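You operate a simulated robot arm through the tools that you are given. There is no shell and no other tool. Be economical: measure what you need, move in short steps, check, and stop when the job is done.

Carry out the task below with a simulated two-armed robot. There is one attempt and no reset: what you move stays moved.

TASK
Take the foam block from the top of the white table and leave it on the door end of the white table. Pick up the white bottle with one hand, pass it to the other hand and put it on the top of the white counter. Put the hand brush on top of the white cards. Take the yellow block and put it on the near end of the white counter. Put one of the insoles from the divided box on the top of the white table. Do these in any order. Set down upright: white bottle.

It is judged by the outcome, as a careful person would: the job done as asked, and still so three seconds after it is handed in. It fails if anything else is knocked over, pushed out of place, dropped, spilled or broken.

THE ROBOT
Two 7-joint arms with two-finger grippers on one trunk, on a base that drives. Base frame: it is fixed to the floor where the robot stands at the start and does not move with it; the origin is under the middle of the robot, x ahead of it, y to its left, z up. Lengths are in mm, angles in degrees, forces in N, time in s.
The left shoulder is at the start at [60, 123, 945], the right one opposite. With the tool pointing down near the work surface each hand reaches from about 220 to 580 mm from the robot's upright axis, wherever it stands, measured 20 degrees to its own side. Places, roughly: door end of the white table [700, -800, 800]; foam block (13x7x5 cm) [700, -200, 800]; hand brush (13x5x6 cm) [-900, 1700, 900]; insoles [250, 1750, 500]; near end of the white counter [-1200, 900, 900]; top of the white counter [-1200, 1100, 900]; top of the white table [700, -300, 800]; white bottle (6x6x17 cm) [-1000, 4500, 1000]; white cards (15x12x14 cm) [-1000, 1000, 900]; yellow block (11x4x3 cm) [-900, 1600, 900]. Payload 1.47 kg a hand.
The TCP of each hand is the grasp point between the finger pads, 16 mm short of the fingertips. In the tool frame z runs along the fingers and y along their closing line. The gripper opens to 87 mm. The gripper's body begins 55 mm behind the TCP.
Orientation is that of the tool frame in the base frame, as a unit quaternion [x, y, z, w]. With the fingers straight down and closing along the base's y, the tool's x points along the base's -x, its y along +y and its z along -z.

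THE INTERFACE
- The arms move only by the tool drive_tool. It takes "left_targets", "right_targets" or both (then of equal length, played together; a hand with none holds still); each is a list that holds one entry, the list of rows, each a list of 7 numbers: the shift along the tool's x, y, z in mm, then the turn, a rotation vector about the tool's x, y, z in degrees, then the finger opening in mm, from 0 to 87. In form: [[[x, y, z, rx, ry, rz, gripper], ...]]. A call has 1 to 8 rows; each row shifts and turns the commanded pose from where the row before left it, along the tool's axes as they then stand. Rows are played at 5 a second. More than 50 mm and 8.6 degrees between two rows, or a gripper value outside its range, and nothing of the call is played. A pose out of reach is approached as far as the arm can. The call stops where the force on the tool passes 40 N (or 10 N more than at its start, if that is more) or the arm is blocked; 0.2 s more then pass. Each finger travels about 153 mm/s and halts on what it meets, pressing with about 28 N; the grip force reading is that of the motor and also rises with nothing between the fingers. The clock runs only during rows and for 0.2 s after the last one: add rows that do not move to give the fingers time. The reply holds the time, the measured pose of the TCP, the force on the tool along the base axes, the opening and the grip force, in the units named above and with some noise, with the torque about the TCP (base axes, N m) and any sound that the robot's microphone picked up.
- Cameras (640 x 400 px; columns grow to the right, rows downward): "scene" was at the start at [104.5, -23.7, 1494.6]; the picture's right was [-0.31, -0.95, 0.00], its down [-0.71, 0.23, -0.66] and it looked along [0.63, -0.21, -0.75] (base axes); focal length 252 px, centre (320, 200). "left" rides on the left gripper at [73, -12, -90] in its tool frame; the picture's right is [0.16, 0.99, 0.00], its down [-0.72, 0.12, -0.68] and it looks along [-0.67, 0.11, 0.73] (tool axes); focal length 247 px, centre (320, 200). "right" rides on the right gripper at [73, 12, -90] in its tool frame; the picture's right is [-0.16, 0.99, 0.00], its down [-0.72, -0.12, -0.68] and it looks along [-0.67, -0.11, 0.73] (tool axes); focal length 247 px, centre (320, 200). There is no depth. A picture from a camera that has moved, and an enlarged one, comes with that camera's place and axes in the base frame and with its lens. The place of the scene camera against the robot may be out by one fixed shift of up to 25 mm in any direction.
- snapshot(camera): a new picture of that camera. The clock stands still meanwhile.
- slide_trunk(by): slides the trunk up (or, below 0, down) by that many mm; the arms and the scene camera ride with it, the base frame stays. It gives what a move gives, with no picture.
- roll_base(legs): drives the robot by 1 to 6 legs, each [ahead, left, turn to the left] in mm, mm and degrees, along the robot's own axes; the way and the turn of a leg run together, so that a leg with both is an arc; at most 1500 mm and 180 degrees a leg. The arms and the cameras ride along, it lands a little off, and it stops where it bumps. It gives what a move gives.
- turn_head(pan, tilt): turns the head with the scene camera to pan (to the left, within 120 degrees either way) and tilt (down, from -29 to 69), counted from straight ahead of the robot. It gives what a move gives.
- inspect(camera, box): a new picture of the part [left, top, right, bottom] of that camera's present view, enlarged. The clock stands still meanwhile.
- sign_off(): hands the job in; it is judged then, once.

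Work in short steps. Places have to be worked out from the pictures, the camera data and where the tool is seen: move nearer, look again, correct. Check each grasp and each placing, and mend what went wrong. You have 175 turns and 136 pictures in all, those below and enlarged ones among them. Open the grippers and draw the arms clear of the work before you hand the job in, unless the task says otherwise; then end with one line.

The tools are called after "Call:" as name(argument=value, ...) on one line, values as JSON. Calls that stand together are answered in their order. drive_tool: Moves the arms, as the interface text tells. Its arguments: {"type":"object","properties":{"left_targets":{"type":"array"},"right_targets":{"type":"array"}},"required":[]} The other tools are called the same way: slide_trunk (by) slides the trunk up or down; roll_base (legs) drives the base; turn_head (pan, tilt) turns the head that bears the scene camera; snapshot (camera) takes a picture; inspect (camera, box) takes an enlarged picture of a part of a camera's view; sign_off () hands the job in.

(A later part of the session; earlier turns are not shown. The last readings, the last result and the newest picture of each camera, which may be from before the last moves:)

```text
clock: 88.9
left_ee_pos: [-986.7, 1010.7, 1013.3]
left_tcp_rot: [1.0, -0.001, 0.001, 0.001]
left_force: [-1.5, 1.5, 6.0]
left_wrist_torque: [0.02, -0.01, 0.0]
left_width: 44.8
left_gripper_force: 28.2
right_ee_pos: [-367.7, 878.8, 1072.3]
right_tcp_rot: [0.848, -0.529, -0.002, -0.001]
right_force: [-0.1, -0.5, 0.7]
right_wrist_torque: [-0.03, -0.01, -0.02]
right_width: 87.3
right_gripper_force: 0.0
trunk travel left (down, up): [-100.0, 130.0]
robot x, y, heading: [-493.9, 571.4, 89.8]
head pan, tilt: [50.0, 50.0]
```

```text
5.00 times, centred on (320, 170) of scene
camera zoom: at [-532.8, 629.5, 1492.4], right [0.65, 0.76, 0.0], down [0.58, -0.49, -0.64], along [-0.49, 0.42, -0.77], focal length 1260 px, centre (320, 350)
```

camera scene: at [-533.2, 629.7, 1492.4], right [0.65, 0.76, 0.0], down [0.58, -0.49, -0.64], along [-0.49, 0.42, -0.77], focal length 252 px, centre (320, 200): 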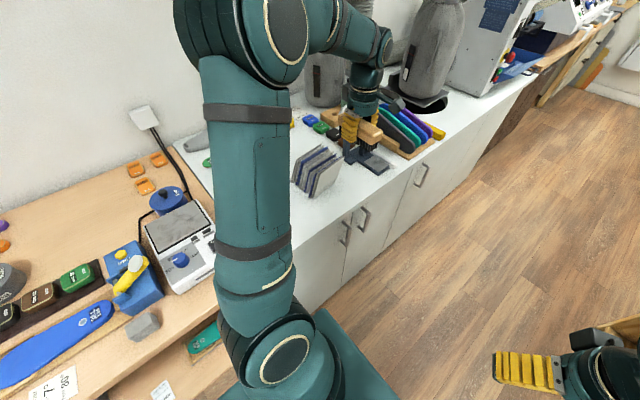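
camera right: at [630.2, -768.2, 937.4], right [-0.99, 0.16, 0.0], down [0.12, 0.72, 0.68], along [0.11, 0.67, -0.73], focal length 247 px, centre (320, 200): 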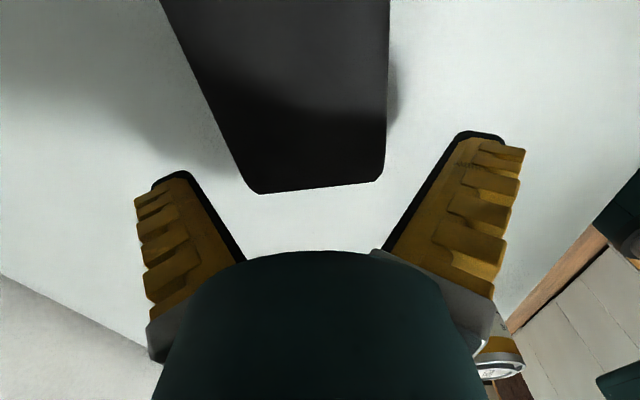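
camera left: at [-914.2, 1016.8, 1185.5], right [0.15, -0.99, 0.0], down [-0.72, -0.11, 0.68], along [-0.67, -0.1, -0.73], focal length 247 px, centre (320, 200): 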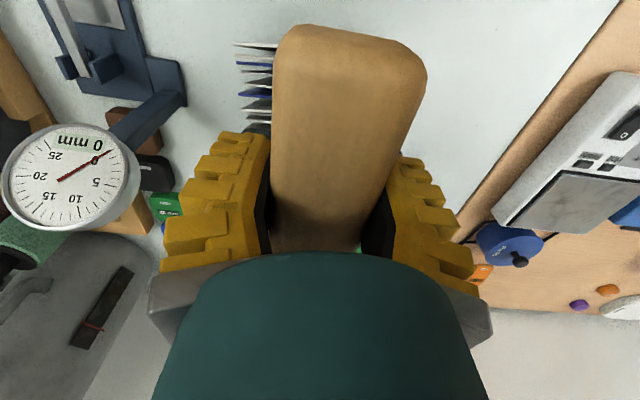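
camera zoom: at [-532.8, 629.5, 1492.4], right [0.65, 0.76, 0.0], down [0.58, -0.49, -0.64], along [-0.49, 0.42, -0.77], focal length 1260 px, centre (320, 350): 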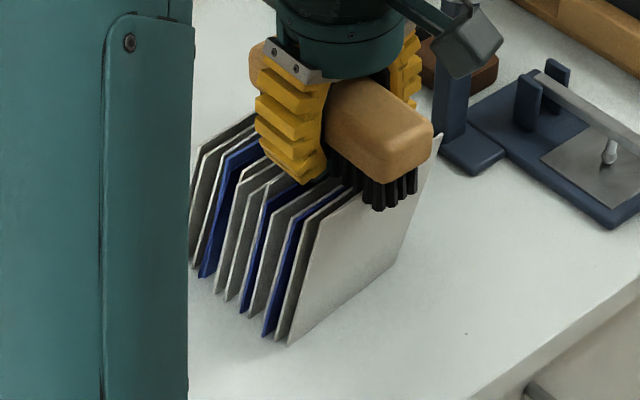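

Contact felt (6 N): the brush rests on the cards. Open the fingers gently and withdraw upward.

Call:
drive_tool(left_targets=[[[0, 0, -1, 0, 0, 0, 15], [0, 0, 0, 0, 0, 0, 50], [0, 0, 0, 0, 0, 0, 60], [0, 0, 0, 0, 0, 0, 65], [0, 0, -5, 0, 0, 0, 65], [0, 0, -15, 0, 0, 0, 65], [0, 0, -30, 0, 0, 0, 65], [0, 0, -30, 0, 0, 0, 65]]])

Call:
inspect(camera="scene", box=[250, 110, 390, 220])

```text
clock: 90.7
left_ee_pos: [-988.4, 1012.4, 1095.6]
left_tcp_rot: [1.0, -0.003, 0.0, 0.0]
left_force: [0.1, -0.6, 1.3]
left_wrist_torque: [0.03, 0.02, 0.01]
left_width: 69.1
left_gripper_force: 2.3
right_ee_pos: [-368.9, 877.7, 1073.9]
right_tcp_rot: [0.849, -0.529, -0.002, -0.002]
right_force: [0.1, 0.4, 0.3]
right_wrist_torque: [-0.01, 0.01, 0.01]
right_width: 87.0
right_gripper_force: 0.1
trunk travel left (down, up): [-100.0, 130.0]
robot x, y, heading: [-497.8, 567.4, 89.8]
head pan, tilt: [50.0, 50.0]
```

```text
3.64 times, centred on (320, 165) of scene
camera zoom: at [-533.0, 629.3, 1492.5], right [0.65, 0.76, 0.0], down [0.58, -0.49, -0.64], along [-0.49, 0.42, -0.77], focal length 917 px, centre (320, 327)
```

zoom: 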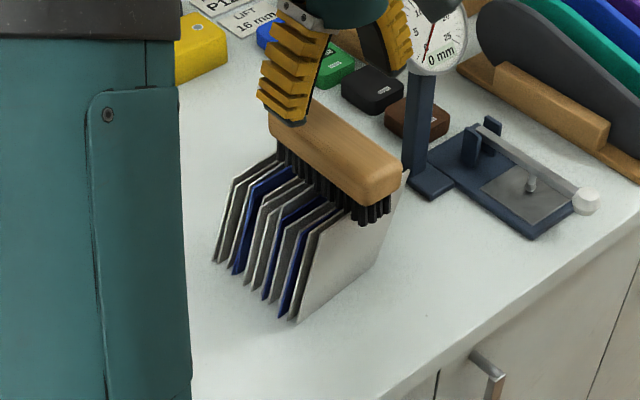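

Brush is stable on the cards. Raise, bring the hand over the aisle side, and drive ahead to the yellow block.

Call:
drive_tool(left_targets=[[[0, 0, -30, 0, 0, 0, 80], [15, 0, -30, 0, 0, 0, 80], [25, 0, 0, 0, 0, 0, 80], [15, 0, 0, 0, 0, 0, 80]]])

Call:
roll_base(legs=[[300, 0, 0], [250, 0, 0]])

Call:
snapshot(camera="left")

Call:
snapshot(camera="scene")

```text
clock: 91.7
left_ee_pos: [-933.8, 1010.6, 1155.1]
left_tcp_rot: [1.0, -0.002, 0.0, 0.001]
left_force: [0.3, 0.2, 1.3]
left_wrist_torque: [0.01, -0.03, 0.04]
left_width: 82.0
left_gripper_force: 1.3
right_ee_pos: [-368.3, 877.6, 1072.7]
right_tcp_rot: [0.848, -0.531, -0.003, -0.002]
right_force: [-0.7, 0.0, 0.9]
right_wrist_torque: [0.01, 0.0, -0.01]
right_width: 86.9
right_gripper_force: 0.0
trunk travel left (down, up): [-100.0, 130.0]
robot x, y, heading: [-497.0, 569.8, 89.8]
head pan, tilt: [50.0, 50.0]
```

```text
clock: 95.1
left_ee_pos: [-934.1, 1558.6, 1154.9]
left_tcp_rot: [1.0, 0.0, 0.0, 0.0]
left_force: [0.2, 1.1, -0.1]
left_wrist_torque: [0.0, 0.02, -0.03]
left_width: 81.7
left_gripper_force: 1.0
right_ee_pos: [-367.5, 1428.9, 1072.7]
right_tcp_rot: [0.849, -0.529, -0.003, -0.001]
right_force: [-0.3, 0.6, -0.1]
right_wrist_torque: [-0.02, -0.01, -0.02]
right_width: 87.0
right_gripper_force: 0.0
trunk travel left (down, up): [-100.0, 130.0]
robot x, y, heading: [-493.5, 1120.7, 89.9]
head pan, tilt: [50.0, 50.0]
```

```text
73 pictures are left
camera left: at [-860.9, 1570.2, 1245.0], right [0.16, -0.99, 0.0], down [-0.72, -0.12, 0.68], along [-0.67, -0.11, -0.73], focal length 247 px, centre (320, 200)
```

left: 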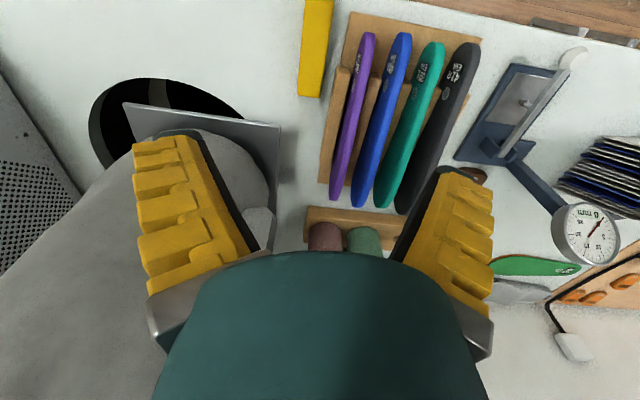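

```text
72 pictures are left
camera scene: at [-531.6, 1180.1, 1492.4], right [0.64, 0.77, 0.0], down [0.59, -0.49, -0.64], along [-0.49, 0.41, -0.77], focal length 252 px, centre (320, 200)
```

scene: 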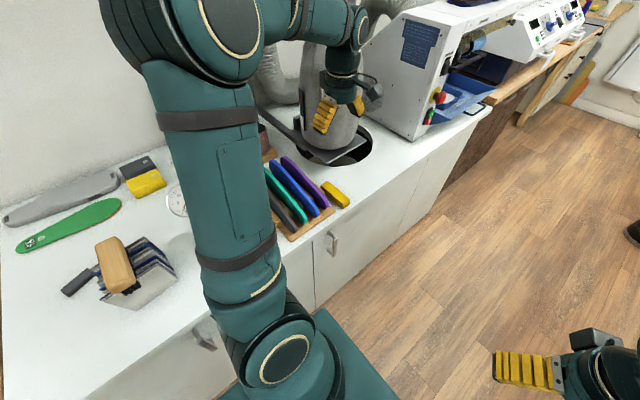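

The gap beside the rack is only ~10 mm, so I'll grip the block's upper part. Block centre ≈ (-937, 1564). Lower with narrow opening and look.

Call:
drive_tool(left_targets=[[[-3, -5, 38, 0, 0, 0, 55], [0, 0, 40, 0, 0, 0, 50], [0, 0, 40, 0, 0, 0, 42], [0, 0, 40, 0, 0, 0, 42], [0, 0, 37, 0, 0, 0, 42]]])

Call:
snapshot(camera="left")

Call:
inspect(camera="scene", box=[280, 120, 400, 240])

```text
clock: 96.3
left_ee_pos: [-935.1, 1564.6, 959.9]
left_tcp_rot: [1.0, 0.0, 0.0, 0.0]
left_force: [-0.4, 0.6, 0.1]
left_wrist_torque: [0.01, -0.02, -0.05]
left_width: 47.9
left_gripper_force: 3.9
right_ee_pos: [-368.2, 1429.7, 1071.3]
right_tcp_rot: [0.85, -0.527, -0.003, -0.002]
right_force: [0.5, 0.0, 0.3]
right_wrist_torque: [-0.01, -0.02, -0.03]
right_width: 86.8
right_gripper_force: 0.1
trunk travel left (down, up): [-100.0, 130.0]
robot x, y, heading: [-494.7, 1119.1, 90.1]
head pan, tilt: [50.0, 50.0]
```

```text
71 pictures are left
camera left: at [-864.0, 1575.5, 1050.3], right [0.16, -0.99, 0.0], down [-0.72, -0.12, 0.68], along [-0.67, -0.11, -0.73], focal length 247 px, centre (320, 200)
```

left: 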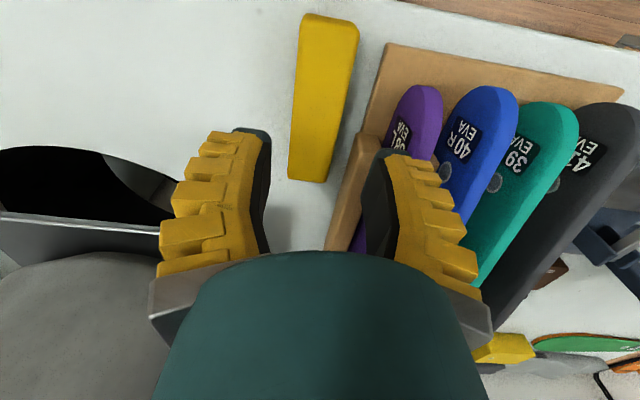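

```text
3.33 times, centred on (340, 180) of scene
camera zoom: at [-531.9, 1179.6, 1492.4], right [0.64, 0.77, 0.0], down [0.59, -0.49, -0.64], along [-0.49, 0.41, -0.77], focal length 840 px, centre (253, 267)
```

zoom: 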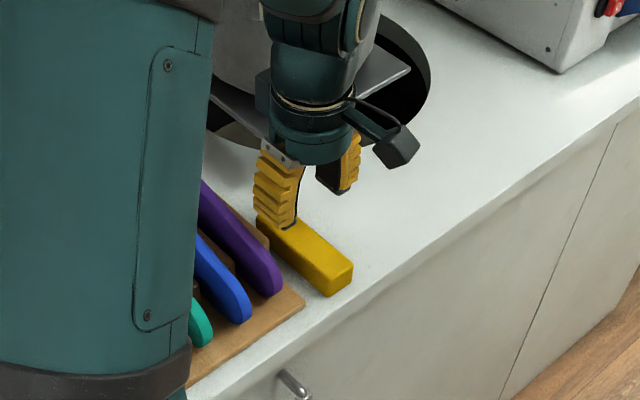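

The actual gap is ~19 mm, enough for a finger. Descend with ~44 mm opening, then close and lift gently.

Call:
drive_tool(left_targets=[[[-4, -1.5, 25, 0, 0, 0, 38], [0, 0, 25, 0, 0, 0, 38], [0, 0, 20, 0, 0, 0, 38], [0, 0, 10, 0, 0, 0, 38], [0, 0, 5, 0, 0, 0, 38], [0, 0, 0, 0, 0, 0, 38]]])

Call:
snapshot(camera="left")

```text
clock: 97.0
left_ee_pos: [-940.6, 1568.0, 915.8]
left_tcp_rot: [1.0, -0.001, -0.002, -0.006]
left_force: [7.1, -5.0, 24.6]
left_wrist_torque: [-0.88, 0.17, 0.34]
left_width: 51.6
left_gripper_force: 9.3
right_ee_pos: [-367.5, 1426.0, 1073.1]
right_tcp_rot: [0.849, -0.528, -0.003, -0.003]
right_force: [-0.3, 0.8, 0.0]
right_wrist_torque: [0.0, 0.01, -0.01]
right_width: 87.2
right_gripper_force: 0.0
trunk travel left (down, up): [-100.0, 130.0]
robot x, y, heading: [-492.6, 1118.2, 89.7]
head pan, tilt: [50.0, 50.0]
stopped in row 3 (left hand): the force on the tool passed its limit at 50 N (the readings are from after the stop); the commanded pose is now the measured one
```

```text
69 pictures are left
camera left: at [-867.0, 1577.2, 1006.6], right [0.15, -0.99, -0.01], down [-0.72, -0.12, 0.68], along [-0.68, -0.09, -0.73], focal length 247 px, centre (320, 200)
```

left: 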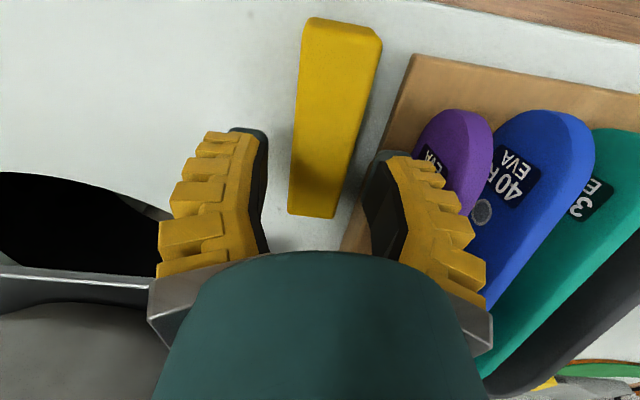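

The -y finger touched the wooden slat of the rack. I lift slightly and shift 28 mm toward the aisle where the slat ends, then look.

Call:
drive_tool(left_targets=[[[0, 0, -15, 0, 0, 0, 40], [14, 0, 0, 0, 0, 0, 36], [16, 1, 0, 0, 0, 0, 34], [0, 0, 0, 0, 0, 0, 34]]])

Call:
snapshot(camera="left")

Call:
inspect(camera="scene", box=[280, 120, 400, 240])

```text
clock: 98.0
left_ee_pos: [-910.2, 1566.6, 929.7]
left_tcp_rot: [1.0, -0.002, -0.001, -0.005]
left_force: [-0.4, 0.1, 0.6]
left_wrist_torque: [0.02, -0.01, -0.01]
left_width: 40.0
left_gripper_force: 4.1
right_ee_pos: [-367.3, 1429.0, 1073.5]
right_tcp_rot: [0.849, -0.528, -0.002, -0.001]
right_force: [0.5, 0.5, 0.9]
right_wrist_torque: [0.04, -0.02, 0.01]
right_width: 86.8
right_gripper_force: 0.0
trunk travel left (down, up): [-100.0, 130.0]
robot x, y, heading: [-493.4, 1118.4, 89.8]
head pan, tilt: [50.0, 50.0]
```

```text
68 pictures are left
camera left: at [-837.7, 1577.3, 1019.6], right [0.15, -0.99, -0.01], down [-0.72, -0.12, 0.68], along [-0.68, -0.1, -0.73], focal length 247 px, centre (320, 200)
```

left: 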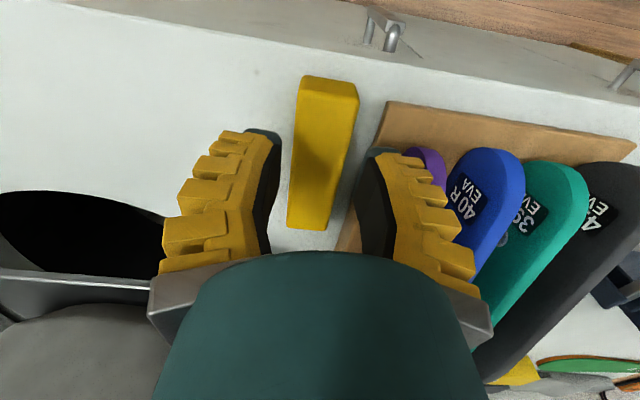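

```text
3.33 times, centred on (340, 180) of scene
camera zoom: at [-532.1, 1179.3, 1492.4], right [0.64, 0.77, 0.0], down [0.59, -0.49, -0.64], along [-0.49, 0.41, -0.77], focal length 840 px, centre (253, 267)
```

zoom: 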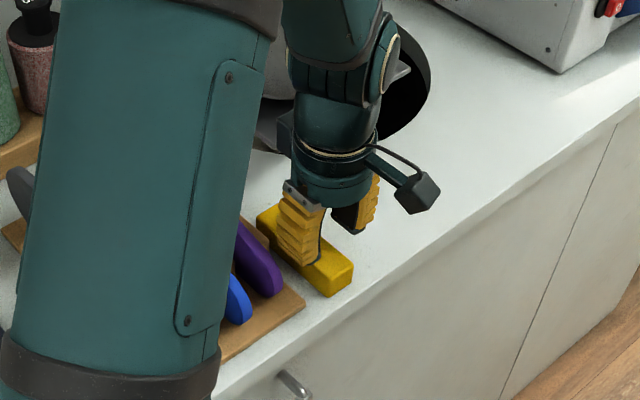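

Aligned again, clear of the slat. Descend in steps.

Call:
drive_tool(left_targets=[[[0, 0, 15, 0, 0, 0, 38], [0, 0, 15, 0, 0, 0, 38], [0, 0, 12, 0, 0, 0, 38], [0, 0, 8, 0, 0, 0, 38], [0, 0, 4, 0, 0, 0, 38], [0, 0, 0, 0, 0, 0, 38]]])

Call:
snapshot(camera="left")

```text
clock: 99.4
left_ee_pos: [-910.8, 1568.6, 877.2]
left_tcp_rot: [1.0, -0.003, -0.003, -0.007]
left_force: [-3.4, 8.2, 22.7]
left_wrist_torque: [-0.85, -0.3, -0.03]
left_width: 38.0
left_gripper_force: 2.9
right_ee_pos: [-366.6, 1430.0, 1073.8]
right_tcp_rot: [0.849, -0.529, -0.003, -0.001]
right_force: [0.0, 0.0, 0.0]
right_wrist_torque: [-0.02, 0.03, 0.02]
right_width: 86.7
right_gripper_force: 0.0
trunk travel left (down, up): [-100.0, 130.0]
robot x, y, heading: [-492.4, 1119.3, 90.2]
head pan, tilt: [50.0, 50.0]
```

```text
66 pictures are left
camera left: at [-838.3, 1578.2, 967.6], right [0.15, -0.99, -0.02], down [-0.72, -0.12, 0.68], along [-0.68, -0.09, -0.73], focal length 247 px, centre (320, 200)
```

left: 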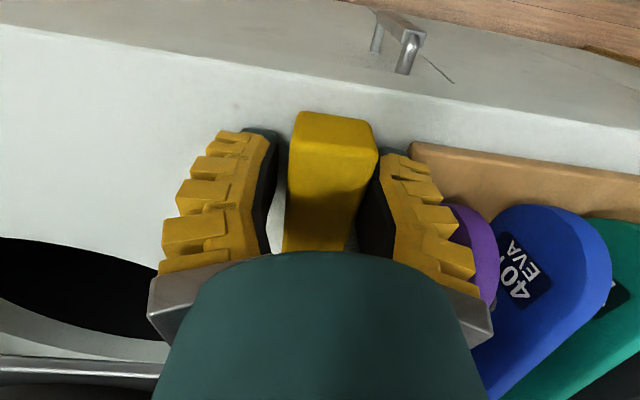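

Fingers straddle the block; the tips have just met a surface. Back off 2 mm, close and lift gently.

Call:
drive_tool(left_targets=[[[0, 0, -3, 0, 0, 0, 38], [0, 0, 0, 0, 0, 0, 15], [0, 0, 0, 0, 0, 0, 10], [0, 0, 0, 0, 0, 0, 10], [0, 0, -4, 0, 0, 0, 10], [0, 0, -6, 0, 0, 0, 10], [0, 0, -8, 0, 0, 0, 10], [0, 0, -10, 0, 0, 0, 10]]])

Call:
drive_tool(left_targets=[[[0, 0, -15, 0, 0, 0, 10], [0, 0, -20, 0, 0, 0, 10], [0, 0, -25, 0, 0, 0, 10], [0, 0, -25, 0, 0, 0, 10], [0, 0, -25, 0, 0, 0, 10], [0, 0, -25, 0, 0, 0, 10], [0, 0, -25, 0, 0, 0, 10], [0, 0, -20, 0, 0, 0, 10]]])

Call:
snapshot(camera="left")

```text
clock: 101.2
left_ee_pos: [-912.2, 1566.2, 906.3]
left_tcp_rot: [1.0, -0.002, -0.003, -0.005]
left_force: [0.1, 0.6, -0.1]
left_wrist_torque: [0.01, -0.01, -0.01]
left_width: 26.4
left_gripper_force: 27.9
right_ee_pos: [-368.7, 1428.2, 1072.7]
right_tcp_rot: [0.849, -0.528, -0.002, -0.002]
right_force: [0.1, 0.5, -0.8]
right_wrist_torque: [0.01, -0.01, 0.0]
right_width: 86.9
right_gripper_force: 0.1
trunk travel left (down, up): [-100.0, 130.0]
robot x, y, heading: [-493.9, 1114.9, 90.2]
head pan, tilt: [50.0, 50.0]
```

```text
clock: 103.0
left_ee_pos: [-910.2, 1565.4, 1086.3]
left_tcp_rot: [1.0, -0.002, -0.001, -0.005]
left_force: [0.0, 0.0, -0.5]
left_wrist_torque: [0.02, -0.05, 0.0]
left_width: 26.1
left_gripper_force: 27.6
right_ee_pos: [-368.2, 1428.3, 1073.1]
right_tcp_rot: [0.849, -0.529, -0.002, -0.001]
right_force: [-0.5, 1.2, 0.5]
right_wrist_torque: [0.02, -0.02, -0.01]
right_width: 86.9
right_gripper_force: 0.0
trunk travel left (down, up): [-100.0, 130.0]
robot x, y, heading: [-494.3, 1117.5, 90.1]
head pan, tilt: [50.0, 50.0]
```

```text
65 pictures are left
camera left: at [-837.8, 1575.6, 1176.1], right [0.15, -0.99, -0.01], down [-0.72, -0.12, 0.68], along [-0.68, -0.1, -0.73], focal length 247 px, centre (320, 200)
```

left: 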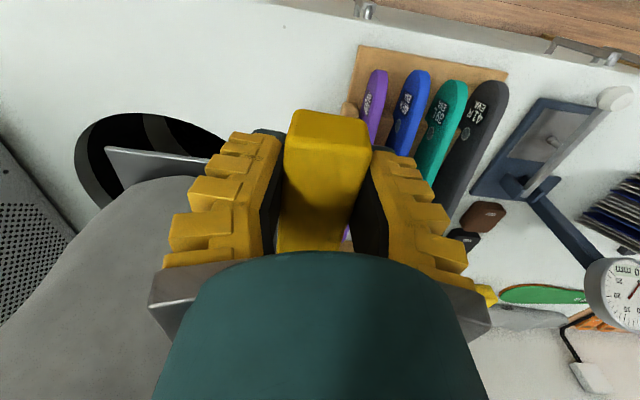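

Block held firmly. Raise more to clear the brush, then drive back to the near end.

Call:
drive_tool(left_targets=[[[10, 0, -20, 0, 0, 0, 10], [10, 0, -25, 0, 0, 0, 10], [10, 0, -25, 0, 0, 0, 10], [0, 0, -15, 0, 0, 0, 10]]])

Call:
roll_base(legs=[[-400, 0, 0], [-340, 0, 0]])

Call:
snapshot(camera="left")

```text
clock: 104.0
left_ee_pos: [-880.3, 1564.1, 1171.3]
left_tcp_rot: [1.0, -0.001, -0.003, -0.005]
left_force: [-0.2, -0.3, -0.6]
left_wrist_torque: [-0.02, -0.06, -0.02]
left_width: 26.8
left_gripper_force: 28.4
right_ee_pos: [-368.8, 1429.6, 1071.7]
right_tcp_rot: [0.849, -0.529, -0.002, -0.002]
right_force: [0.5, -0.6, 0.9]
right_wrist_torque: [0.0, 0.01, 0.01]
right_width: 87.1
right_gripper_force: 0.1
trunk travel left (down, up): [-100.0, 130.0]
robot x, y, heading: [-497.3, 1119.7, 89.8]
head pan, tilt: [50.0, 50.0]
```

```text
clock: 108.3
left_ee_pos: [-882.0, 822.0, 1171.5]
left_tcp_rot: [1.0, -0.002, -0.002, -0.005]
left_force: [-0.9, -0.4, -0.9]
left_wrist_torque: [0.03, 0.0, -0.01]
left_width: 26.6
left_gripper_force: 28.0
right_ee_pos: [-369.0, 687.4, 1073.1]
right_tcp_rot: [0.849, -0.528, -0.002, -0.002]
right_force: [-1.2, -0.5, 0.5]
right_wrist_torque: [0.01, 0.02, 0.01]
right_width: 87.1
right_gripper_force: 0.1
trunk travel left (down, up): [-100.0, 130.0]
robot x, y, heading: [-487.9, 376.6, 89.9]
head pan, tilt: [50.0, 50.0]
```

```text
64 pictures are left
camera left: at [-808.9, 832.1, 1261.5], right [0.15, -0.99, -0.01], down [-0.72, -0.12, 0.68], along [-0.68, -0.1, -0.73], focal length 247 px, centre (320, 200)
```

left: 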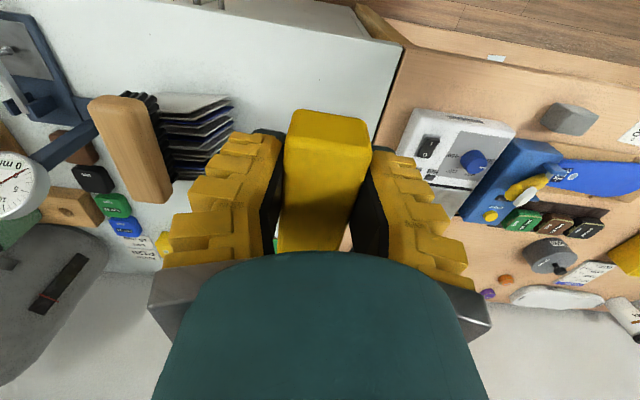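

Counter's near end edge is at y≈707. I'll set the block at about (-960, 815): move and lower most of the way.

Call:
drive_tool(left_targets=[[[-10, 1, 30, 0, 0, 0, 10], [-10, 1, 40, 0, 0, 0, 10], [-10, 1, 45, 0, 0, 0, 10], [-10, 1, 45, 0, 0, 0, 10], [-10, 1, 45, 0, 0, 0, 10], [0, 1, 40, 0, 0, 0, 10], [0, 0, 20, 0, 0, 0, 10]]])

Call:
drive_tool(left_targets=[[[0, 0, 8, 0, 0, 0, 10], [0, 0, 6, 0, 0, 0, 10], [0, 0, 4, 0, 0, 0, 10], [0, 0, 3, 0, 0, 0, 10], [0, 0, 3, 0, 0, 0, 10], [0, 0, 0, 0, 0, 0, 10]]])

Call:
snapshot(camera="left")

```text
clock: 109.9
left_ee_pos: [-933.6, 820.5, 904.1]
left_tcp_rot: [1.0, -0.002, -0.003, -0.005]
left_force: [-0.9, -0.4, -1.4]
left_wrist_torque: [-0.03, -0.04, 0.0]
left_width: 26.4
left_gripper_force: 28.2
right_ee_pos: [-369.9, 687.1, 1073.1]
right_tcp_rot: [0.849, -0.528, -0.002, -0.001]
right_force: [0.1, 0.4, -0.4]
right_wrist_torque: [0.01, 0.01, -0.05]
right_width: 87.2
right_gripper_force: 0.0
trunk travel left (down, up): [-100.0, 130.0]
robot x, y, heading: [-494.4, 377.4, 89.8]
head pan, tilt: [50.0, 50.0]
```

```text
clock: 111.3
left_ee_pos: [-933.3, 820.1, 881.8]
left_tcp_rot: [1.0, -0.002, -0.002, -0.005]
left_force: [-0.8, 0.2, -1.7]
left_wrist_torque: [0.0, 0.0, 0.0]
left_width: 26.5
left_gripper_force: 28.1
right_ee_pos: [-369.4, 687.7, 1072.3]
right_tcp_rot: [0.849, -0.528, -0.003, -0.001]
right_force: [-0.3, 0.8, -0.3]
right_wrist_torque: [0.01, 0.0, 0.03]
right_width: 86.7
right_gripper_force: 0.1
trunk travel left (down, up): [-100.0, 130.0]
robot x, y, heading: [-495.5, 377.1, 89.7]
head pan, tilt: [50.0, 50.0]
```

```text
63 pictures are left
camera left: at [-860.0, 830.0, 971.9], right [0.15, -0.99, -0.01], down [-0.72, -0.12, 0.68], along [-0.68, -0.1, -0.73], focal length 247 px, centre (320, 200)
```

left: 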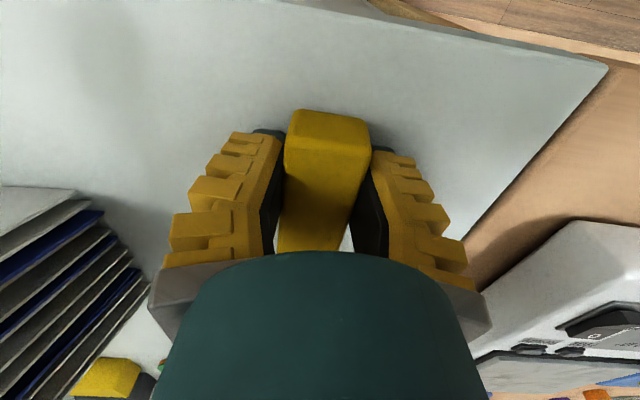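

Close to contact; a few more mm with force watch.

Call:
drive_tool(left_targets=[[[0, 0, 2, 0, 0, 0, 10], [0, 0, 2, 0, 0, 0, 10], [0, 0, 0, 0, 0, 0, 10]]])

```text
clock: 112.1
left_ee_pos: [-933.1, 821.8, 879.0]
left_tcp_rot: [1.0, -0.002, -0.003, -0.006]
left_force: [0.5, -0.8, 5.3]
left_wrist_torque: [0.07, 0.04, 0.1]
left_width: 27.1
left_gripper_force: 28.1
right_ee_pos: [-369.7, 687.6, 1072.0]
right_tcp_rot: [0.849, -0.529, -0.002, -0.002]
right_force: [-0.4, 0.4, -0.4]
right_wrist_torque: [0.02, 0.01, -0.01]
right_width: 86.9
right_gripper_force: 0.0
trunk travel left (down, up): [-100.0, 130.0]
robot x, y, heading: [-494.3, 374.7, 90.1]
head pan, tilt: [50.0, 50.0]
```

Contact (5 N). Release and withdraw upward.

Call:
drive_tool(left_targets=[[[0, 0, -1, 0, 0, 0, 25], [0, 0, 0, 0, 0, 0, 40], [0, 0, 0, 0, 0, 0, 50], [0, 0, -10, 0, 0, 0, 50], [0, 0, -30, 0, 0, 0, 50], [0, 0, -40, 0, 0, 0, 50], [0, 0, -45, 0, 0, 0, 60], [0, 0, -45, 0, 0, 0, 60]]])

Call:
snapshot(camera="left")

```text
clock: 113.9
left_ee_pos: [-934.4, 818.4, 1049.9]
left_tcp_rot: [1.0, -0.004, -0.001, -0.005]
left_force: [-0.3, 0.6, 0.7]
left_wrist_torque: [0.02, -0.03, 0.0]
left_width: 64.6
left_gripper_force: 3.9
right_ee_pos: [-369.0, 684.9, 1072.8]
right_tcp_rot: [0.849, -0.529, -0.003, -0.002]
right_force: [0.3, 0.1, 1.1]
right_wrist_torque: [0.0, 0.04, 0.0]
right_width: 87.1
right_gripper_force: 0.1
trunk travel left (down, up): [-100.0, 130.0]
robot x, y, heading: [-495.0, 376.0, 90.0]
head pan, tilt: [50.0, 50.0]
```

```text
62 pictures are left
camera left: at [-861.1, 827.5, 1139.4], right [0.15, -0.99, -0.01], down [-0.72, -0.12, 0.68], along [-0.68, -0.1, -0.73], focal length 247 px, centre (320, 200)
```

left: 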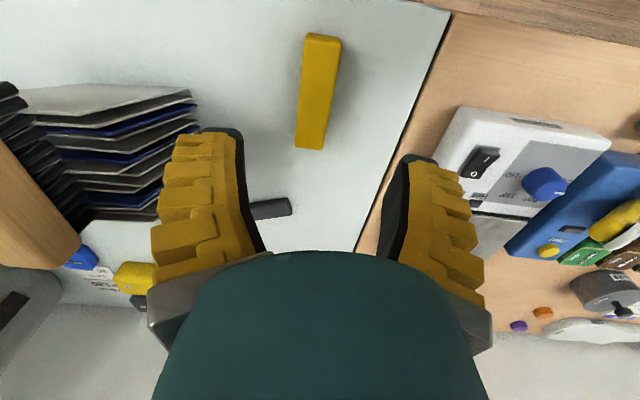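

Yellow block is in place. Next the bottle: raise and turn the left hand back to neutral, then drive up the aisle.

Call:
drive_tool(left_targets=[[[0, 0, -12, 0, 0, 8.5, 80], [0, 0, -12, 0, 0, 8.5, 80], [0, 0, -12, 0, 0, 8.5, 80], [0, 0, -12, 0, 0, 8.5, 80], [0, 0, -12, 0, 0, 8.5, 80], [0, 0, -12, 0, 0, 8.5, 80], [0, 0, -12, 0, 0, 8.5, 80], [0, 0, -12, 0, 0, 8.5, 80]]])

Call:
drive_tool(left_targets=[[[0, 0, 0, 0, 0, 8, 80], [0, 0, 0, 0, 0, 7, 80], [0, 0, 0, 0, 0, 7, 80], [10, -45, 0, 0, 0, 0, 80], [10, -45, 0, 0, 0, 0, 80], [10, -45, 0, 0, 0, 0, 80], [10, -45, 0, 0, 0, 0, 80]]], right_targets=[[[0, 0, 0, 0, 0, 8, 80], [0, 0, 0, 0, 0, 8, 80], [0, 0, 0, 0, 0, 8, 80], [0, 0, 0, 0, 0, 2, 80], [0, 0, 0, 0, 0, 0, 80], [0, 0, 0, 0, 0, 0, 80], [0, 0, 0, 0, 0, 0, 80]]])

Call:
roll_base(legs=[[0, -180, 0], [1400, 0, 0], [1400, 0, 0]])

Call:
turn_head(pan=20, tilt=25)

Call:
snapshot(camera="scene")

```text
clock: 115.7
left_ee_pos: [-931.6, 817.6, 1144.2]
left_tcp_rot: [0.827, -0.562, -0.004, -0.003]
left_force: [-0.9, -0.2, -0.4]
left_wrist_torque: [0.01, -0.02, 0.03]
left_width: 81.5
left_gripper_force: 1.1
right_ee_pos: [-369.8, 686.8, 1073.2]
right_tcp_rot: [0.849, -0.529, -0.002, -0.001]
right_force: [0.2, -0.5, 0.2]
right_wrist_torque: [0.0, -0.01, 0.05]
right_width: 87.2
right_gripper_force: 0.1
trunk travel left (down, up): [-100.0, 130.0]
robot x, y, heading: [-497.1, 377.1, 89.9]
head pan, tilt: [50.0, 50.0]
```

```text
clock: 117.3
left_ee_pos: [-752.1, 772.8, 1143.9]
left_tcp_rot: [-0.705, 0.709, 0.005, 0.002]
left_force: [-0.1, 0.2, 0.3]
left_wrist_torque: [-0.01, 0.0, 0.01]
left_width: 81.8
left_gripper_force: 0.8
right_ee_pos: [-368.7, 687.5, 1073.6]
right_tcp_rot: [0.707, -0.707, -0.004, 0.0]
right_force: [0.7, -0.2, 0.2]
right_wrist_torque: [0.03, 0.01, 0.03]
right_width: 81.6
right_gripper_force: 0.6
trunk travel left (down, up): [-100.0, 130.0]
robot x, y, heading: [-494.9, 377.8, 89.7]
head pan, tilt: [50.0, 50.0]
```

```text
clock: 132.5
left_ee_pos: [-546.0, 3539.1, 1145.2]
left_tcp_rot: [-0.706, 0.708, 0.005, 0.002]
left_force: [0.3, -0.4, 0.6]
left_wrist_torque: [0.01, 0.03, -0.02]
left_width: 81.7
left_gripper_force: 1.1
right_ee_pos: [-163.2, 3455.4, 1072.7]
right_tcp_rot: [0.709, -0.705, -0.003, -0.001]
right_force: [-0.8, -1.1, 0.1]
right_wrist_torque: [0.04, -0.05, -0.02]
right_width: 81.7
right_gripper_force: 1.5
trunk travel left (down, up): [-100.0, 130.0]
robot x, y, heading: [-285.6, 3145.3, 90.0]
head pan, tilt: [50.0, 50.0]
```

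```text
clock: 133.5
left_ee_pos: [-547.9, 3540.7, 1145.9]
left_tcp_rot: [-0.706, 0.708, 0.005, 0.003]
left_force: [0.0, 0.0, -0.2]
left_wrist_torque: [0.0, 0.03, -0.01]
left_width: 81.3
left_gripper_force: 0.6
right_ee_pos: [-161.5, 3455.1, 1072.3]
right_tcp_rot: [0.71, -0.704, -0.003, -0.001]
right_force: [-0.3, 0.1, 0.2]
right_wrist_torque: [-0.03, -0.03, 0.01]
right_width: 81.6
right_gripper_force: 1.4
trunk travel left (down, up): [-100.0, 130.0]
robot x, y, heading: [-281.6, 3144.7, 90.1]
head pan, tilt: [20.0, 25.0]
```

```text
61 pictures are left
camera scene: at [-297.4, 3241.5, 1529.9], right [0.94, 0.35, 0.0], down [0.15, -0.4, -0.91], along [-0.31, 0.85, -0.42], focal length 252 px, centre (320, 200)
```

scene: 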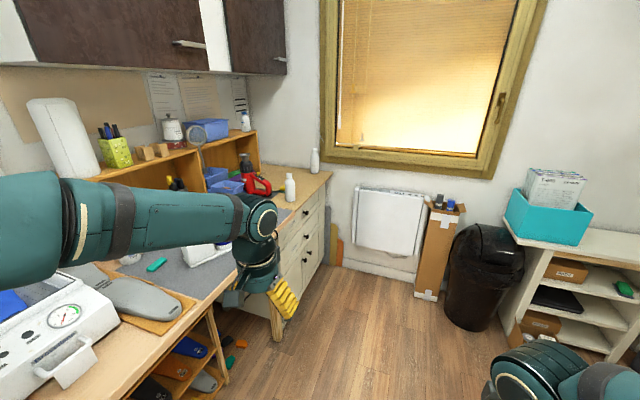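

The target bottle is on the bench near (-950, 4480). I drive closer with the left side to the bench.

Call:
roll_base(legs=[[900, 0, 0], [0, 240, 0]])

Call:
turn_head(pan=50, tilt=40)

Call:
snapshot(camera="scene")

Call:
snapshot(camera="left")

```text
clock: 140.5
left_ee_pos: [-778.5, 4444.9, 1145.6]
left_tcp_rot: [-0.703, 0.711, 0.004, 0.003]
left_force: [-0.1, -0.5, -0.4]
left_wrist_torque: [0.04, -0.02, -0.03]
left_width: 81.8
left_gripper_force: 1.2
right_ee_pos: [-395.1, 4358.2, 1073.0]
right_tcp_rot: [-0.707, 0.707, 0.004, 0.001]
right_force: [-0.5, 0.2, -0.2]
right_wrist_torque: [-0.01, -0.02, 0.03]
right_width: 81.8
right_gripper_force: 1.5
trunk travel left (down, up): [-100.0, 130.0]
robot x, y, heading: [-518.1, 4044.2, 89.6]
head pan, tilt: [20.0, 25.0]
```

```text
clock: 141.5
left_ee_pos: [-777.9, 4443.4, 1145.7]
left_tcp_rot: [-0.703, 0.711, 0.006, 0.003]
left_force: [-0.2, 1.4, -0.5]
left_wrist_torque: [-0.01, 0.02, 0.02]
left_width: 81.5
left_gripper_force: 1.2
right_ee_pos: [-396.1, 4356.5, 1072.5]
right_tcp_rot: [-0.707, 0.708, 0.003, 0.0]
right_force: [-0.5, 1.5, -0.3]
right_wrist_torque: [0.02, 0.02, 0.01]
right_width: 81.6
right_gripper_force: 1.2
trunk travel left (down, up): [-100.0, 130.0]
robot x, y, heading: [-518.9, 4046.5, 89.4]
head pan, tilt: [50.0, 40.0]
```

```text
60 pictures are left
camera scene: at [-565.8, 4113.2, 1506.7], right [0.65, 0.76, 0.0], down [0.49, -0.42, -0.77], along [-0.58, 0.5, -0.64], focal length 252 px, centre (320, 200)
```

scene: 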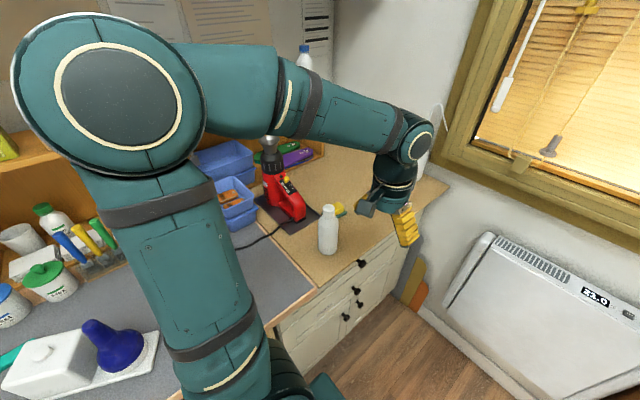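

```text
59 pictures are left
camera left: at [-767.3, 4370.3, 1235.2], right [-0.99, -0.15, 0.0], down [-0.1, 0.72, 0.69], along [-0.1, 0.68, -0.73], focal length 247 px, centre (320, 200)
```

left: 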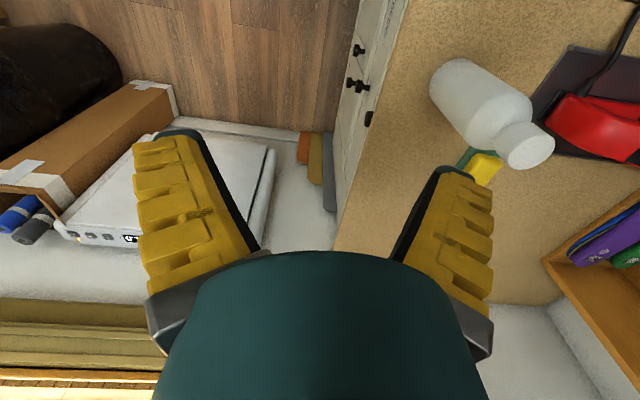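

Triangulated bottle: axis at about (-901, 4428), base z≈930, top ≈1100. I'll position the left hand above the cap and look.

Call:
drive_tool(left_targets=[[[0, 0, -40, 0, 0, 0, 80], [4, 31, 0, 0, 0, 0, 80], [4, 31, 0, 0, 0, 0, 80], [4, 31, 0, 0, 0, 0, 80], [3, 30, 0, 0, 0, 0, 80]]])

Call:
snapshot(camera="left")

Call:
inspect(camera="scene", box=[240, 120, 420, 280])

```text
clock: 142.7
left_ee_pos: [-902.5, 4430.3, 1184.1]
left_tcp_rot: [-0.703, 0.711, 0.006, 0.003]
left_force: [0.2, 0.1, 0.1]
left_wrist_torque: [0.02, -0.01, -0.01]
left_width: 81.7
left_gripper_force: 1.3
right_ee_pos: [-395.9, 4356.8, 1072.5]
right_tcp_rot: [-0.707, 0.708, 0.003, 0.001]
right_force: [-0.3, 0.1, -0.1]
right_wrist_torque: [0.03, 0.02, 0.04]
right_width: 82.0
right_gripper_force: 1.1
trunk travel left (down, up): [-100.0, 130.0]
robot x, y, heading: [-523.4, 4046.7, 89.6]
head pan, tilt: [50.0, 40.0]
```

```text
58 pictures are left
camera left: at [-891.0, 4356.1, 1274.0], right [-0.99, -0.15, 0.0], down [-0.11, 0.72, 0.69], along [-0.1, 0.68, -0.73], focal length 247 px, centre (320, 200)
```

left: 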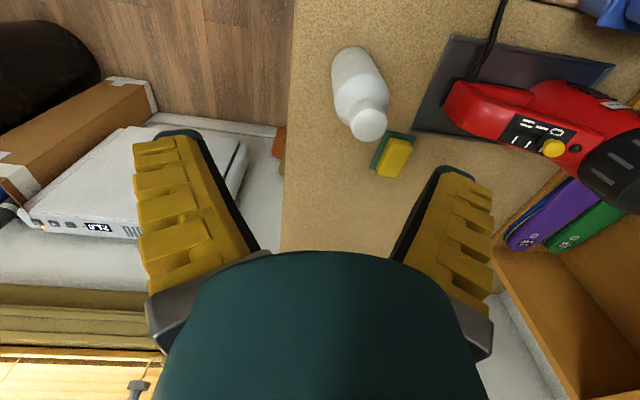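

```text
2.50 times, centred on (330, 200) of scene
camera zoom: at [-566.1, 4113.1, 1506.6], right [0.65, 0.76, 0.0], down [0.49, -0.42, -0.77], along [-0.58, 0.5, -0.64], focal length 630 px, centre (295, 200)
```

zoom: 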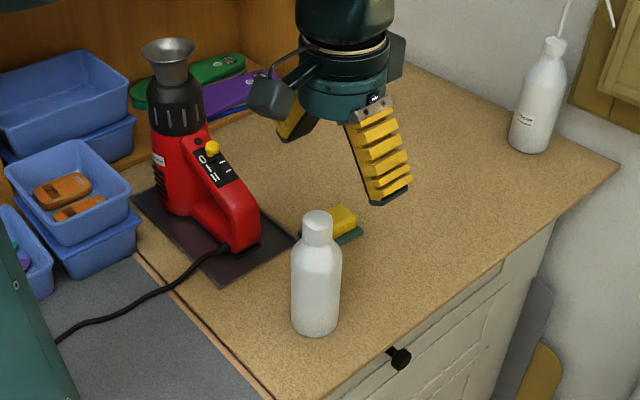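

From two left-camera views the cap top is at (-948, 4450, 1062). Move over it and come down to tips above the cap.

Call:
drive_tool(left_targets=[[[-10, 23, 15, 0, 0, 0, 75], [-10, 23, 25, 0, 0, 0, 70], [0, 0, 25, 0, 0, 0, 70], [0, 0, 15, 0, 0, 0, 70]]])

Call:
snapshot(camera="left")

```text
clock: 143.7
left_ee_pos: [-946.3, 4453.1, 1105.9]
left_tcp_rot: [-0.703, 0.711, 0.005, 0.002]
left_force: [0.5, 0.5, 0.2]
left_wrist_torque: [-0.06, -0.02, -0.02]
left_width: 73.1
left_gripper_force: 2.5
right_ee_pos: [-395.6, 4356.4, 1072.1]
right_tcp_rot: [-0.706, 0.708, 0.003, 0.0]
right_force: [-0.1, -0.3, 0.0]
right_wrist_torque: [-0.01, -0.05, 0.02]
right_width: 81.5
right_gripper_force: 1.0
trunk travel left (down, up): [-100.0, 130.0]
robot x, y, heading: [-521.7, 4046.5, 89.7]
head pan, tilt: [50.0, 40.0]
```

```text
56 pictures are left
camera left: at [-936.0, 4378.5, 1195.8], right [-0.99, -0.15, 0.0], down [-0.11, 0.72, 0.69], along [-0.1, 0.68, -0.73], focal length 247 px, centre (320, 200)
```

left: 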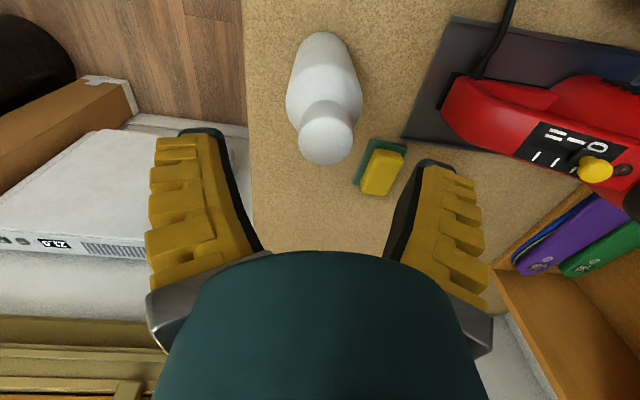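

Cap is centred (off by 3 mm). Descend 66 mm with 60 opening, then close on the cap/neck.

Call:
drive_tool(left_targets=[[[0, 3, 20, 0, 0, 0, 65], [0, 0, 20, 0, 0, 0, 60], [0, 0, 16, 0, 0, 0, 60], [0, 0, 10, 0, 0, 0, 60], [0, 0, 0, 0, 0, 0, 30], [0, 0, 0, 0, 0, 0, 10], [0, 0, 0, 0, 0, 0, 10], [0, 0, 0, 0, 0, 0, 10]]])

Call:
inspect(camera="scene", box=[240, 120, 420, 280])

```text
clock: 145.5
left_ee_pos: [-950.9, 4453.1, 1041.8]
left_tcp_rot: [-0.703, 0.711, 0.007, 0.003]
left_force: [-1.8, 1.7, 20.8]
left_wrist_torque: [0.15, 0.05, 0.07]
left_width: 31.1
left_gripper_force: 28.2
right_ee_pos: [-394.0, 4356.6, 1072.2]
right_tcp_rot: [-0.706, 0.708, 0.003, 0.001]
right_force: [0.5, 0.4, -0.9]
right_wrist_torque: [-0.01, -0.02, -0.02]
right_width: 81.8
right_gripper_force: 0.7
trunk travel left (down, up): [-100.0, 130.0]
robot x, y, heading: [-521.9, 4046.1, 89.7]
head pan, tilt: [50.0, 40.0]
```

```text
2.50 times, centred on (330, 200) of scene
camera zoom: at [-564.7, 4112.2, 1506.8], right [0.65, 0.76, 0.0], down [0.49, -0.42, -0.77], along [-0.58, 0.5, -0.64], focal length 630 px, centre (295, 200)
```

zoom: 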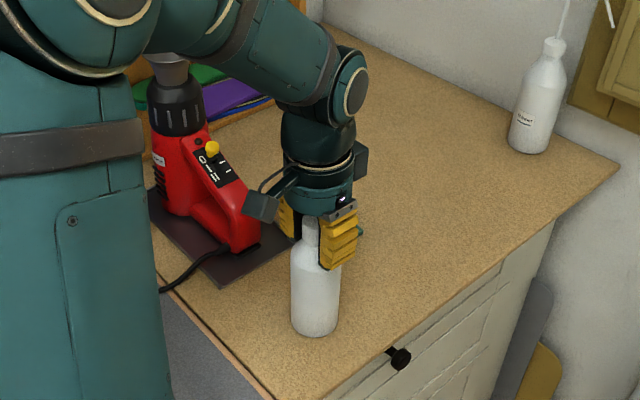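

Gripping the neck (31 mm, 28 N). Lift slowly.

Call:
drive_tool(left_targets=[[[0, 0, -4, 0, 0, 0, 10], [0, 0, -6, 0, 0, 0, 10], [0, 0, -10, 0, 0, 0, 10], [0, 0, -15, 0, 0, 0, 10], [0, 0, -20, 0, 0, 0, 10], [0, 0, -25, 0, 0, 0, 10], [0, 0, -25, 0, 0, 0, 10], [0, 0, -15, 0, 0, 0, 10]]])

Call:
inspect(camera="scene", box=[240, 120, 420, 280])

```text
clock: 147.3
left_ee_pos: [-948.8, 4451.2, 1159.8]
left_tcp_rot: [-0.703, 0.712, 0.006, 0.003]
left_force: [-0.4, 0.5, -2.1]
left_wrist_torque: [-0.02, -0.05, -0.02]
left_width: 18.1
left_gripper_force: 28.4
right_ee_pos: [-394.9, 4357.3, 1072.8]
right_tcp_rot: [-0.707, 0.707, 0.003, 0.001]
right_force: [-0.6, 0.0, 0.1]
right_wrist_torque: [0.0, 0.02, -0.01]
right_width: 81.8
right_gripper_force: 1.6
trunk travel left (down, up): [-100.0, 130.0]
robot x, y, heading: [-516.3, 4046.2, 89.8]
head pan, tilt: [50.0, 40.0]
```

```text
2.50 times, centred on (330, 200) of scene
camera zoom: at [-565.9, 4113.1, 1506.6], right [0.65, 0.76, 0.0], down [0.49, -0.42, -0.77], along [-0.58, 0.5, -0.64], focal length 630 px, centre (295, 200)
```

zoom: 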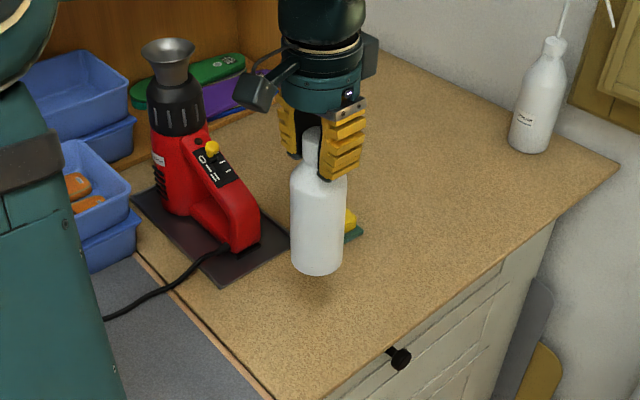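

Bottle is lifted and held. I move the base away from the bench, and pre-orient the right hand (yaw 30° left, pitch 50° forward) for taking the body.

Call:
roll_base(legs=[[0, -220, 0]])

Call:
drive_tool(right_targets=[[[0, 0, 0, 0, 0, -7.5, 87], [0, 0, 0, 0, 0, -7.5, 87], [0, 0, 0, 0, 0, -7.5, 87], [0, 0, 0, 0, 0, -7.5, 87], [0, 0, 0, 0, -8.3, 0, 87], [0, 0, 0, 0, -8.3, 0, 87], [0, 0, 0, 0, -8.3, 0, 87], [0, 0, 0, 0, -8.3, 0, 87]]], left_targets=[[[-10, -30, 0, 0, 0, 0, 10], [-10, -40, 0, 0, 0, 0, 10], [-10, -45, 0, 0, 0, 0, 10], [-10, -45, 0, 0, 0, 0, 10], [-10, -45, 0, 0, 0, 0, 10], [-10, -45, 0, 0, 0, 0, 10], [-10, -45, 0, 0, 0, 0, 10], [-10, -30, 0, 0, 0, 0, 10]]])

Call:
turn_head(pan=-5, tilt=45)

Call:
snapshot(camera="scene")

```text
clock: 149.9
left_ee_pos: [-723.7, 4450.4, 1159.1]
left_tcp_rot: [-0.702, 0.712, 0.006, 0.002]
left_force: [0.6, 0.4, -1.7]
left_wrist_torque: [-0.01, 0.02, 0.01]
left_width: 18.7
left_gripper_force: 28.1
right_ee_pos: [-169.4, 4354.8, 1072.8]
right_tcp_rot: [-0.706, 0.708, 0.003, 0.0]
right_force: [0.7, 0.6, 0.2]
right_wrist_torque: [0.04, 0.01, 0.0]
right_width: 81.5
right_gripper_force: 0.7
trunk travel left (down, up): [-100.0, 130.0]
robot x, y, heading: [-297.1, 4048.0, 89.5]
head pan, tilt: [50.0, 40.0]
```

```text
clock: 151.7
left_ee_pos: [-397.4, 4524.6, 1158.7]
left_tcp_rot: [-0.703, 0.711, 0.005, 0.001]
left_force: [0.2, -0.3, -1.9]
left_wrist_torque: [0.04, 0.0, 0.03]
left_width: 18.4
left_gripper_force: 28.4
right_ee_pos: [-172.1, 4408.6, 1114.5]
right_tcp_rot: [0.829, -0.48, -0.249, -0.144]
right_force: [0.5, 0.6, 0.1]
right_wrist_torque: [-0.02, 0.02, 0.01]
right_width: 87.2
right_gripper_force: 0.1
right hand out of reach, approached as far as the arm can: row 6, 7, 8
trunk travel left (down, up): [-100.0, 130.0]
robot x, y, heading: [-299.1, 4047.5, 89.8]
head pan, tilt: [50.0, 40.0]
```

```text
clock: 152.9
left_ee_pos: [-397.5, 4523.8, 1159.1]
left_tcp_rot: [-0.702, 0.712, 0.005, 0.004]
left_force: [0.0, 0.5, -2.1]
left_wrist_torque: [0.0, 0.02, 0.01]
left_width: 18.5
left_gripper_force: 28.0
right_ee_pos: [-171.6, 4407.7, 1113.9]
right_tcp_rot: [0.829, -0.48, -0.248, -0.142]
right_force: [0.2, 0.2, 0.3]
right_wrist_torque: [0.0, -0.02, -0.01]
right_width: 87.0
right_gripper_force: 0.2
trunk travel left (down, up): [-100.0, 130.0]
robot x, y, heading: [-296.4, 4042.8, 89.6]
head pan, tilt: [-5.0, 45.0]
```

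```text
53 pictures are left
camera scene: at [-268.6, 4137.7, 1499.4], right [1.0, -0.09, 0.0], down [-0.07, -0.7, -0.71], along [0.07, 0.7, -0.71], focal length 252 px, centre (320, 200)
```

scene: 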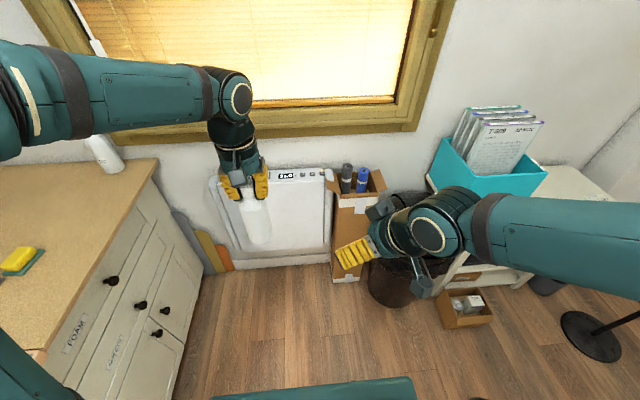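

Orientation reached 33° pitch; it needs more room ahead. I move the right hand toward a pre-grasp position beside the bottle and add the remaining pitch.

Call:
drive_tool(right_targets=[[[-10.6, 27.3, 21.4, 0, 0, 0, 87], [-10.6, 27.3, 21.4, 0, 0, 0, 87], [-10.6, 27.3, 21.4, 0, 0, 0, 87], [-10.6, 27.3, 21.4, 0, 0, 0, 87], [-10.6, 27.3, 21.4, 0, 0, 0, 87], [0, 0, 0, 0, -8.4, 0, 87], [0, 0, 0, 0, -8.4, 0, 87]]])

Call:
snapshot(camera="scene")

Call:
snapshot(camera="right")

```text
clock: 154.5
left_ee_pos: [-397.8, 4525.3, 1157.9]
left_tcp_rot: [-0.703, 0.711, 0.004, 0.001]
left_force: [0.2, 0.5, -1.2]
left_wrist_torque: [-0.01, 0.0, -0.01]
left_width: 18.4
left_gripper_force: 27.9
right_ee_pos: [-353.0, 4440.2, 1057.4]
right_tcp_rot: [0.783, -0.455, -0.367, -0.213]
right_force: [-0.8, -0.3, 0.4]
right_wrist_torque: [-0.01, -0.01, -0.03]
right_width: 86.9
right_gripper_force: 0.0
right hand out of reach, approached as far as the arm can: row 7
trunk travel left (down, up): [-100.0, 130.0]
robot x, y, heading: [-297.3, 4048.9, 89.5]
head pan, tilt: [-5.0, 45.0]
```

```text
52 pictures are left
camera scene: at [-269.4, 4139.2, 1499.2], right [1.0, -0.09, 0.0], down [-0.07, -0.7, -0.71], along [0.07, 0.7, -0.71], focal length 252 px, centre (320, 200)
```

scene: 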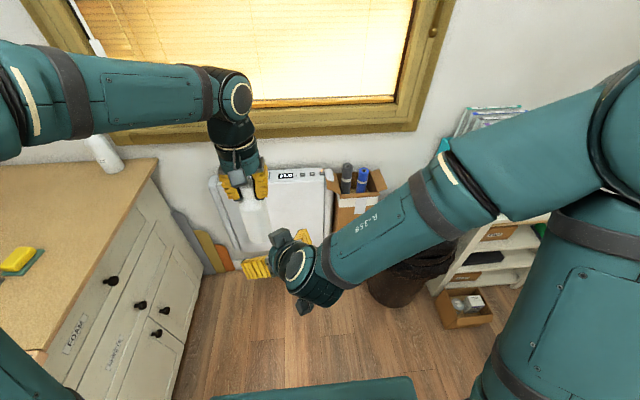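

```text
51 pictures are left
camera right: at [-304.5, 4334.2, 1058.3], right [-0.91, -0.4, 0.12], down [0.13, 0.01, 0.99], along [-0.4, 0.92, 0.05], focal length 247 px, centre (320, 200)
```

right: 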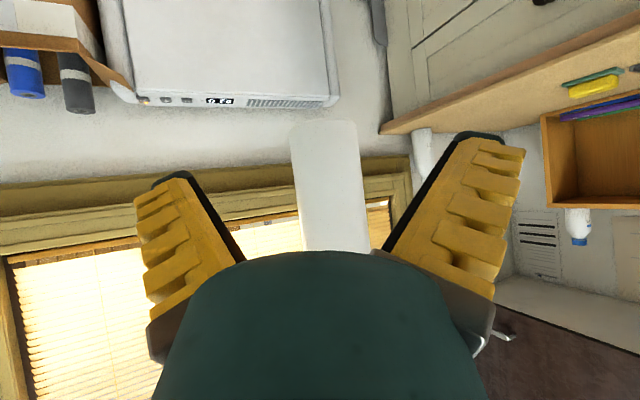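

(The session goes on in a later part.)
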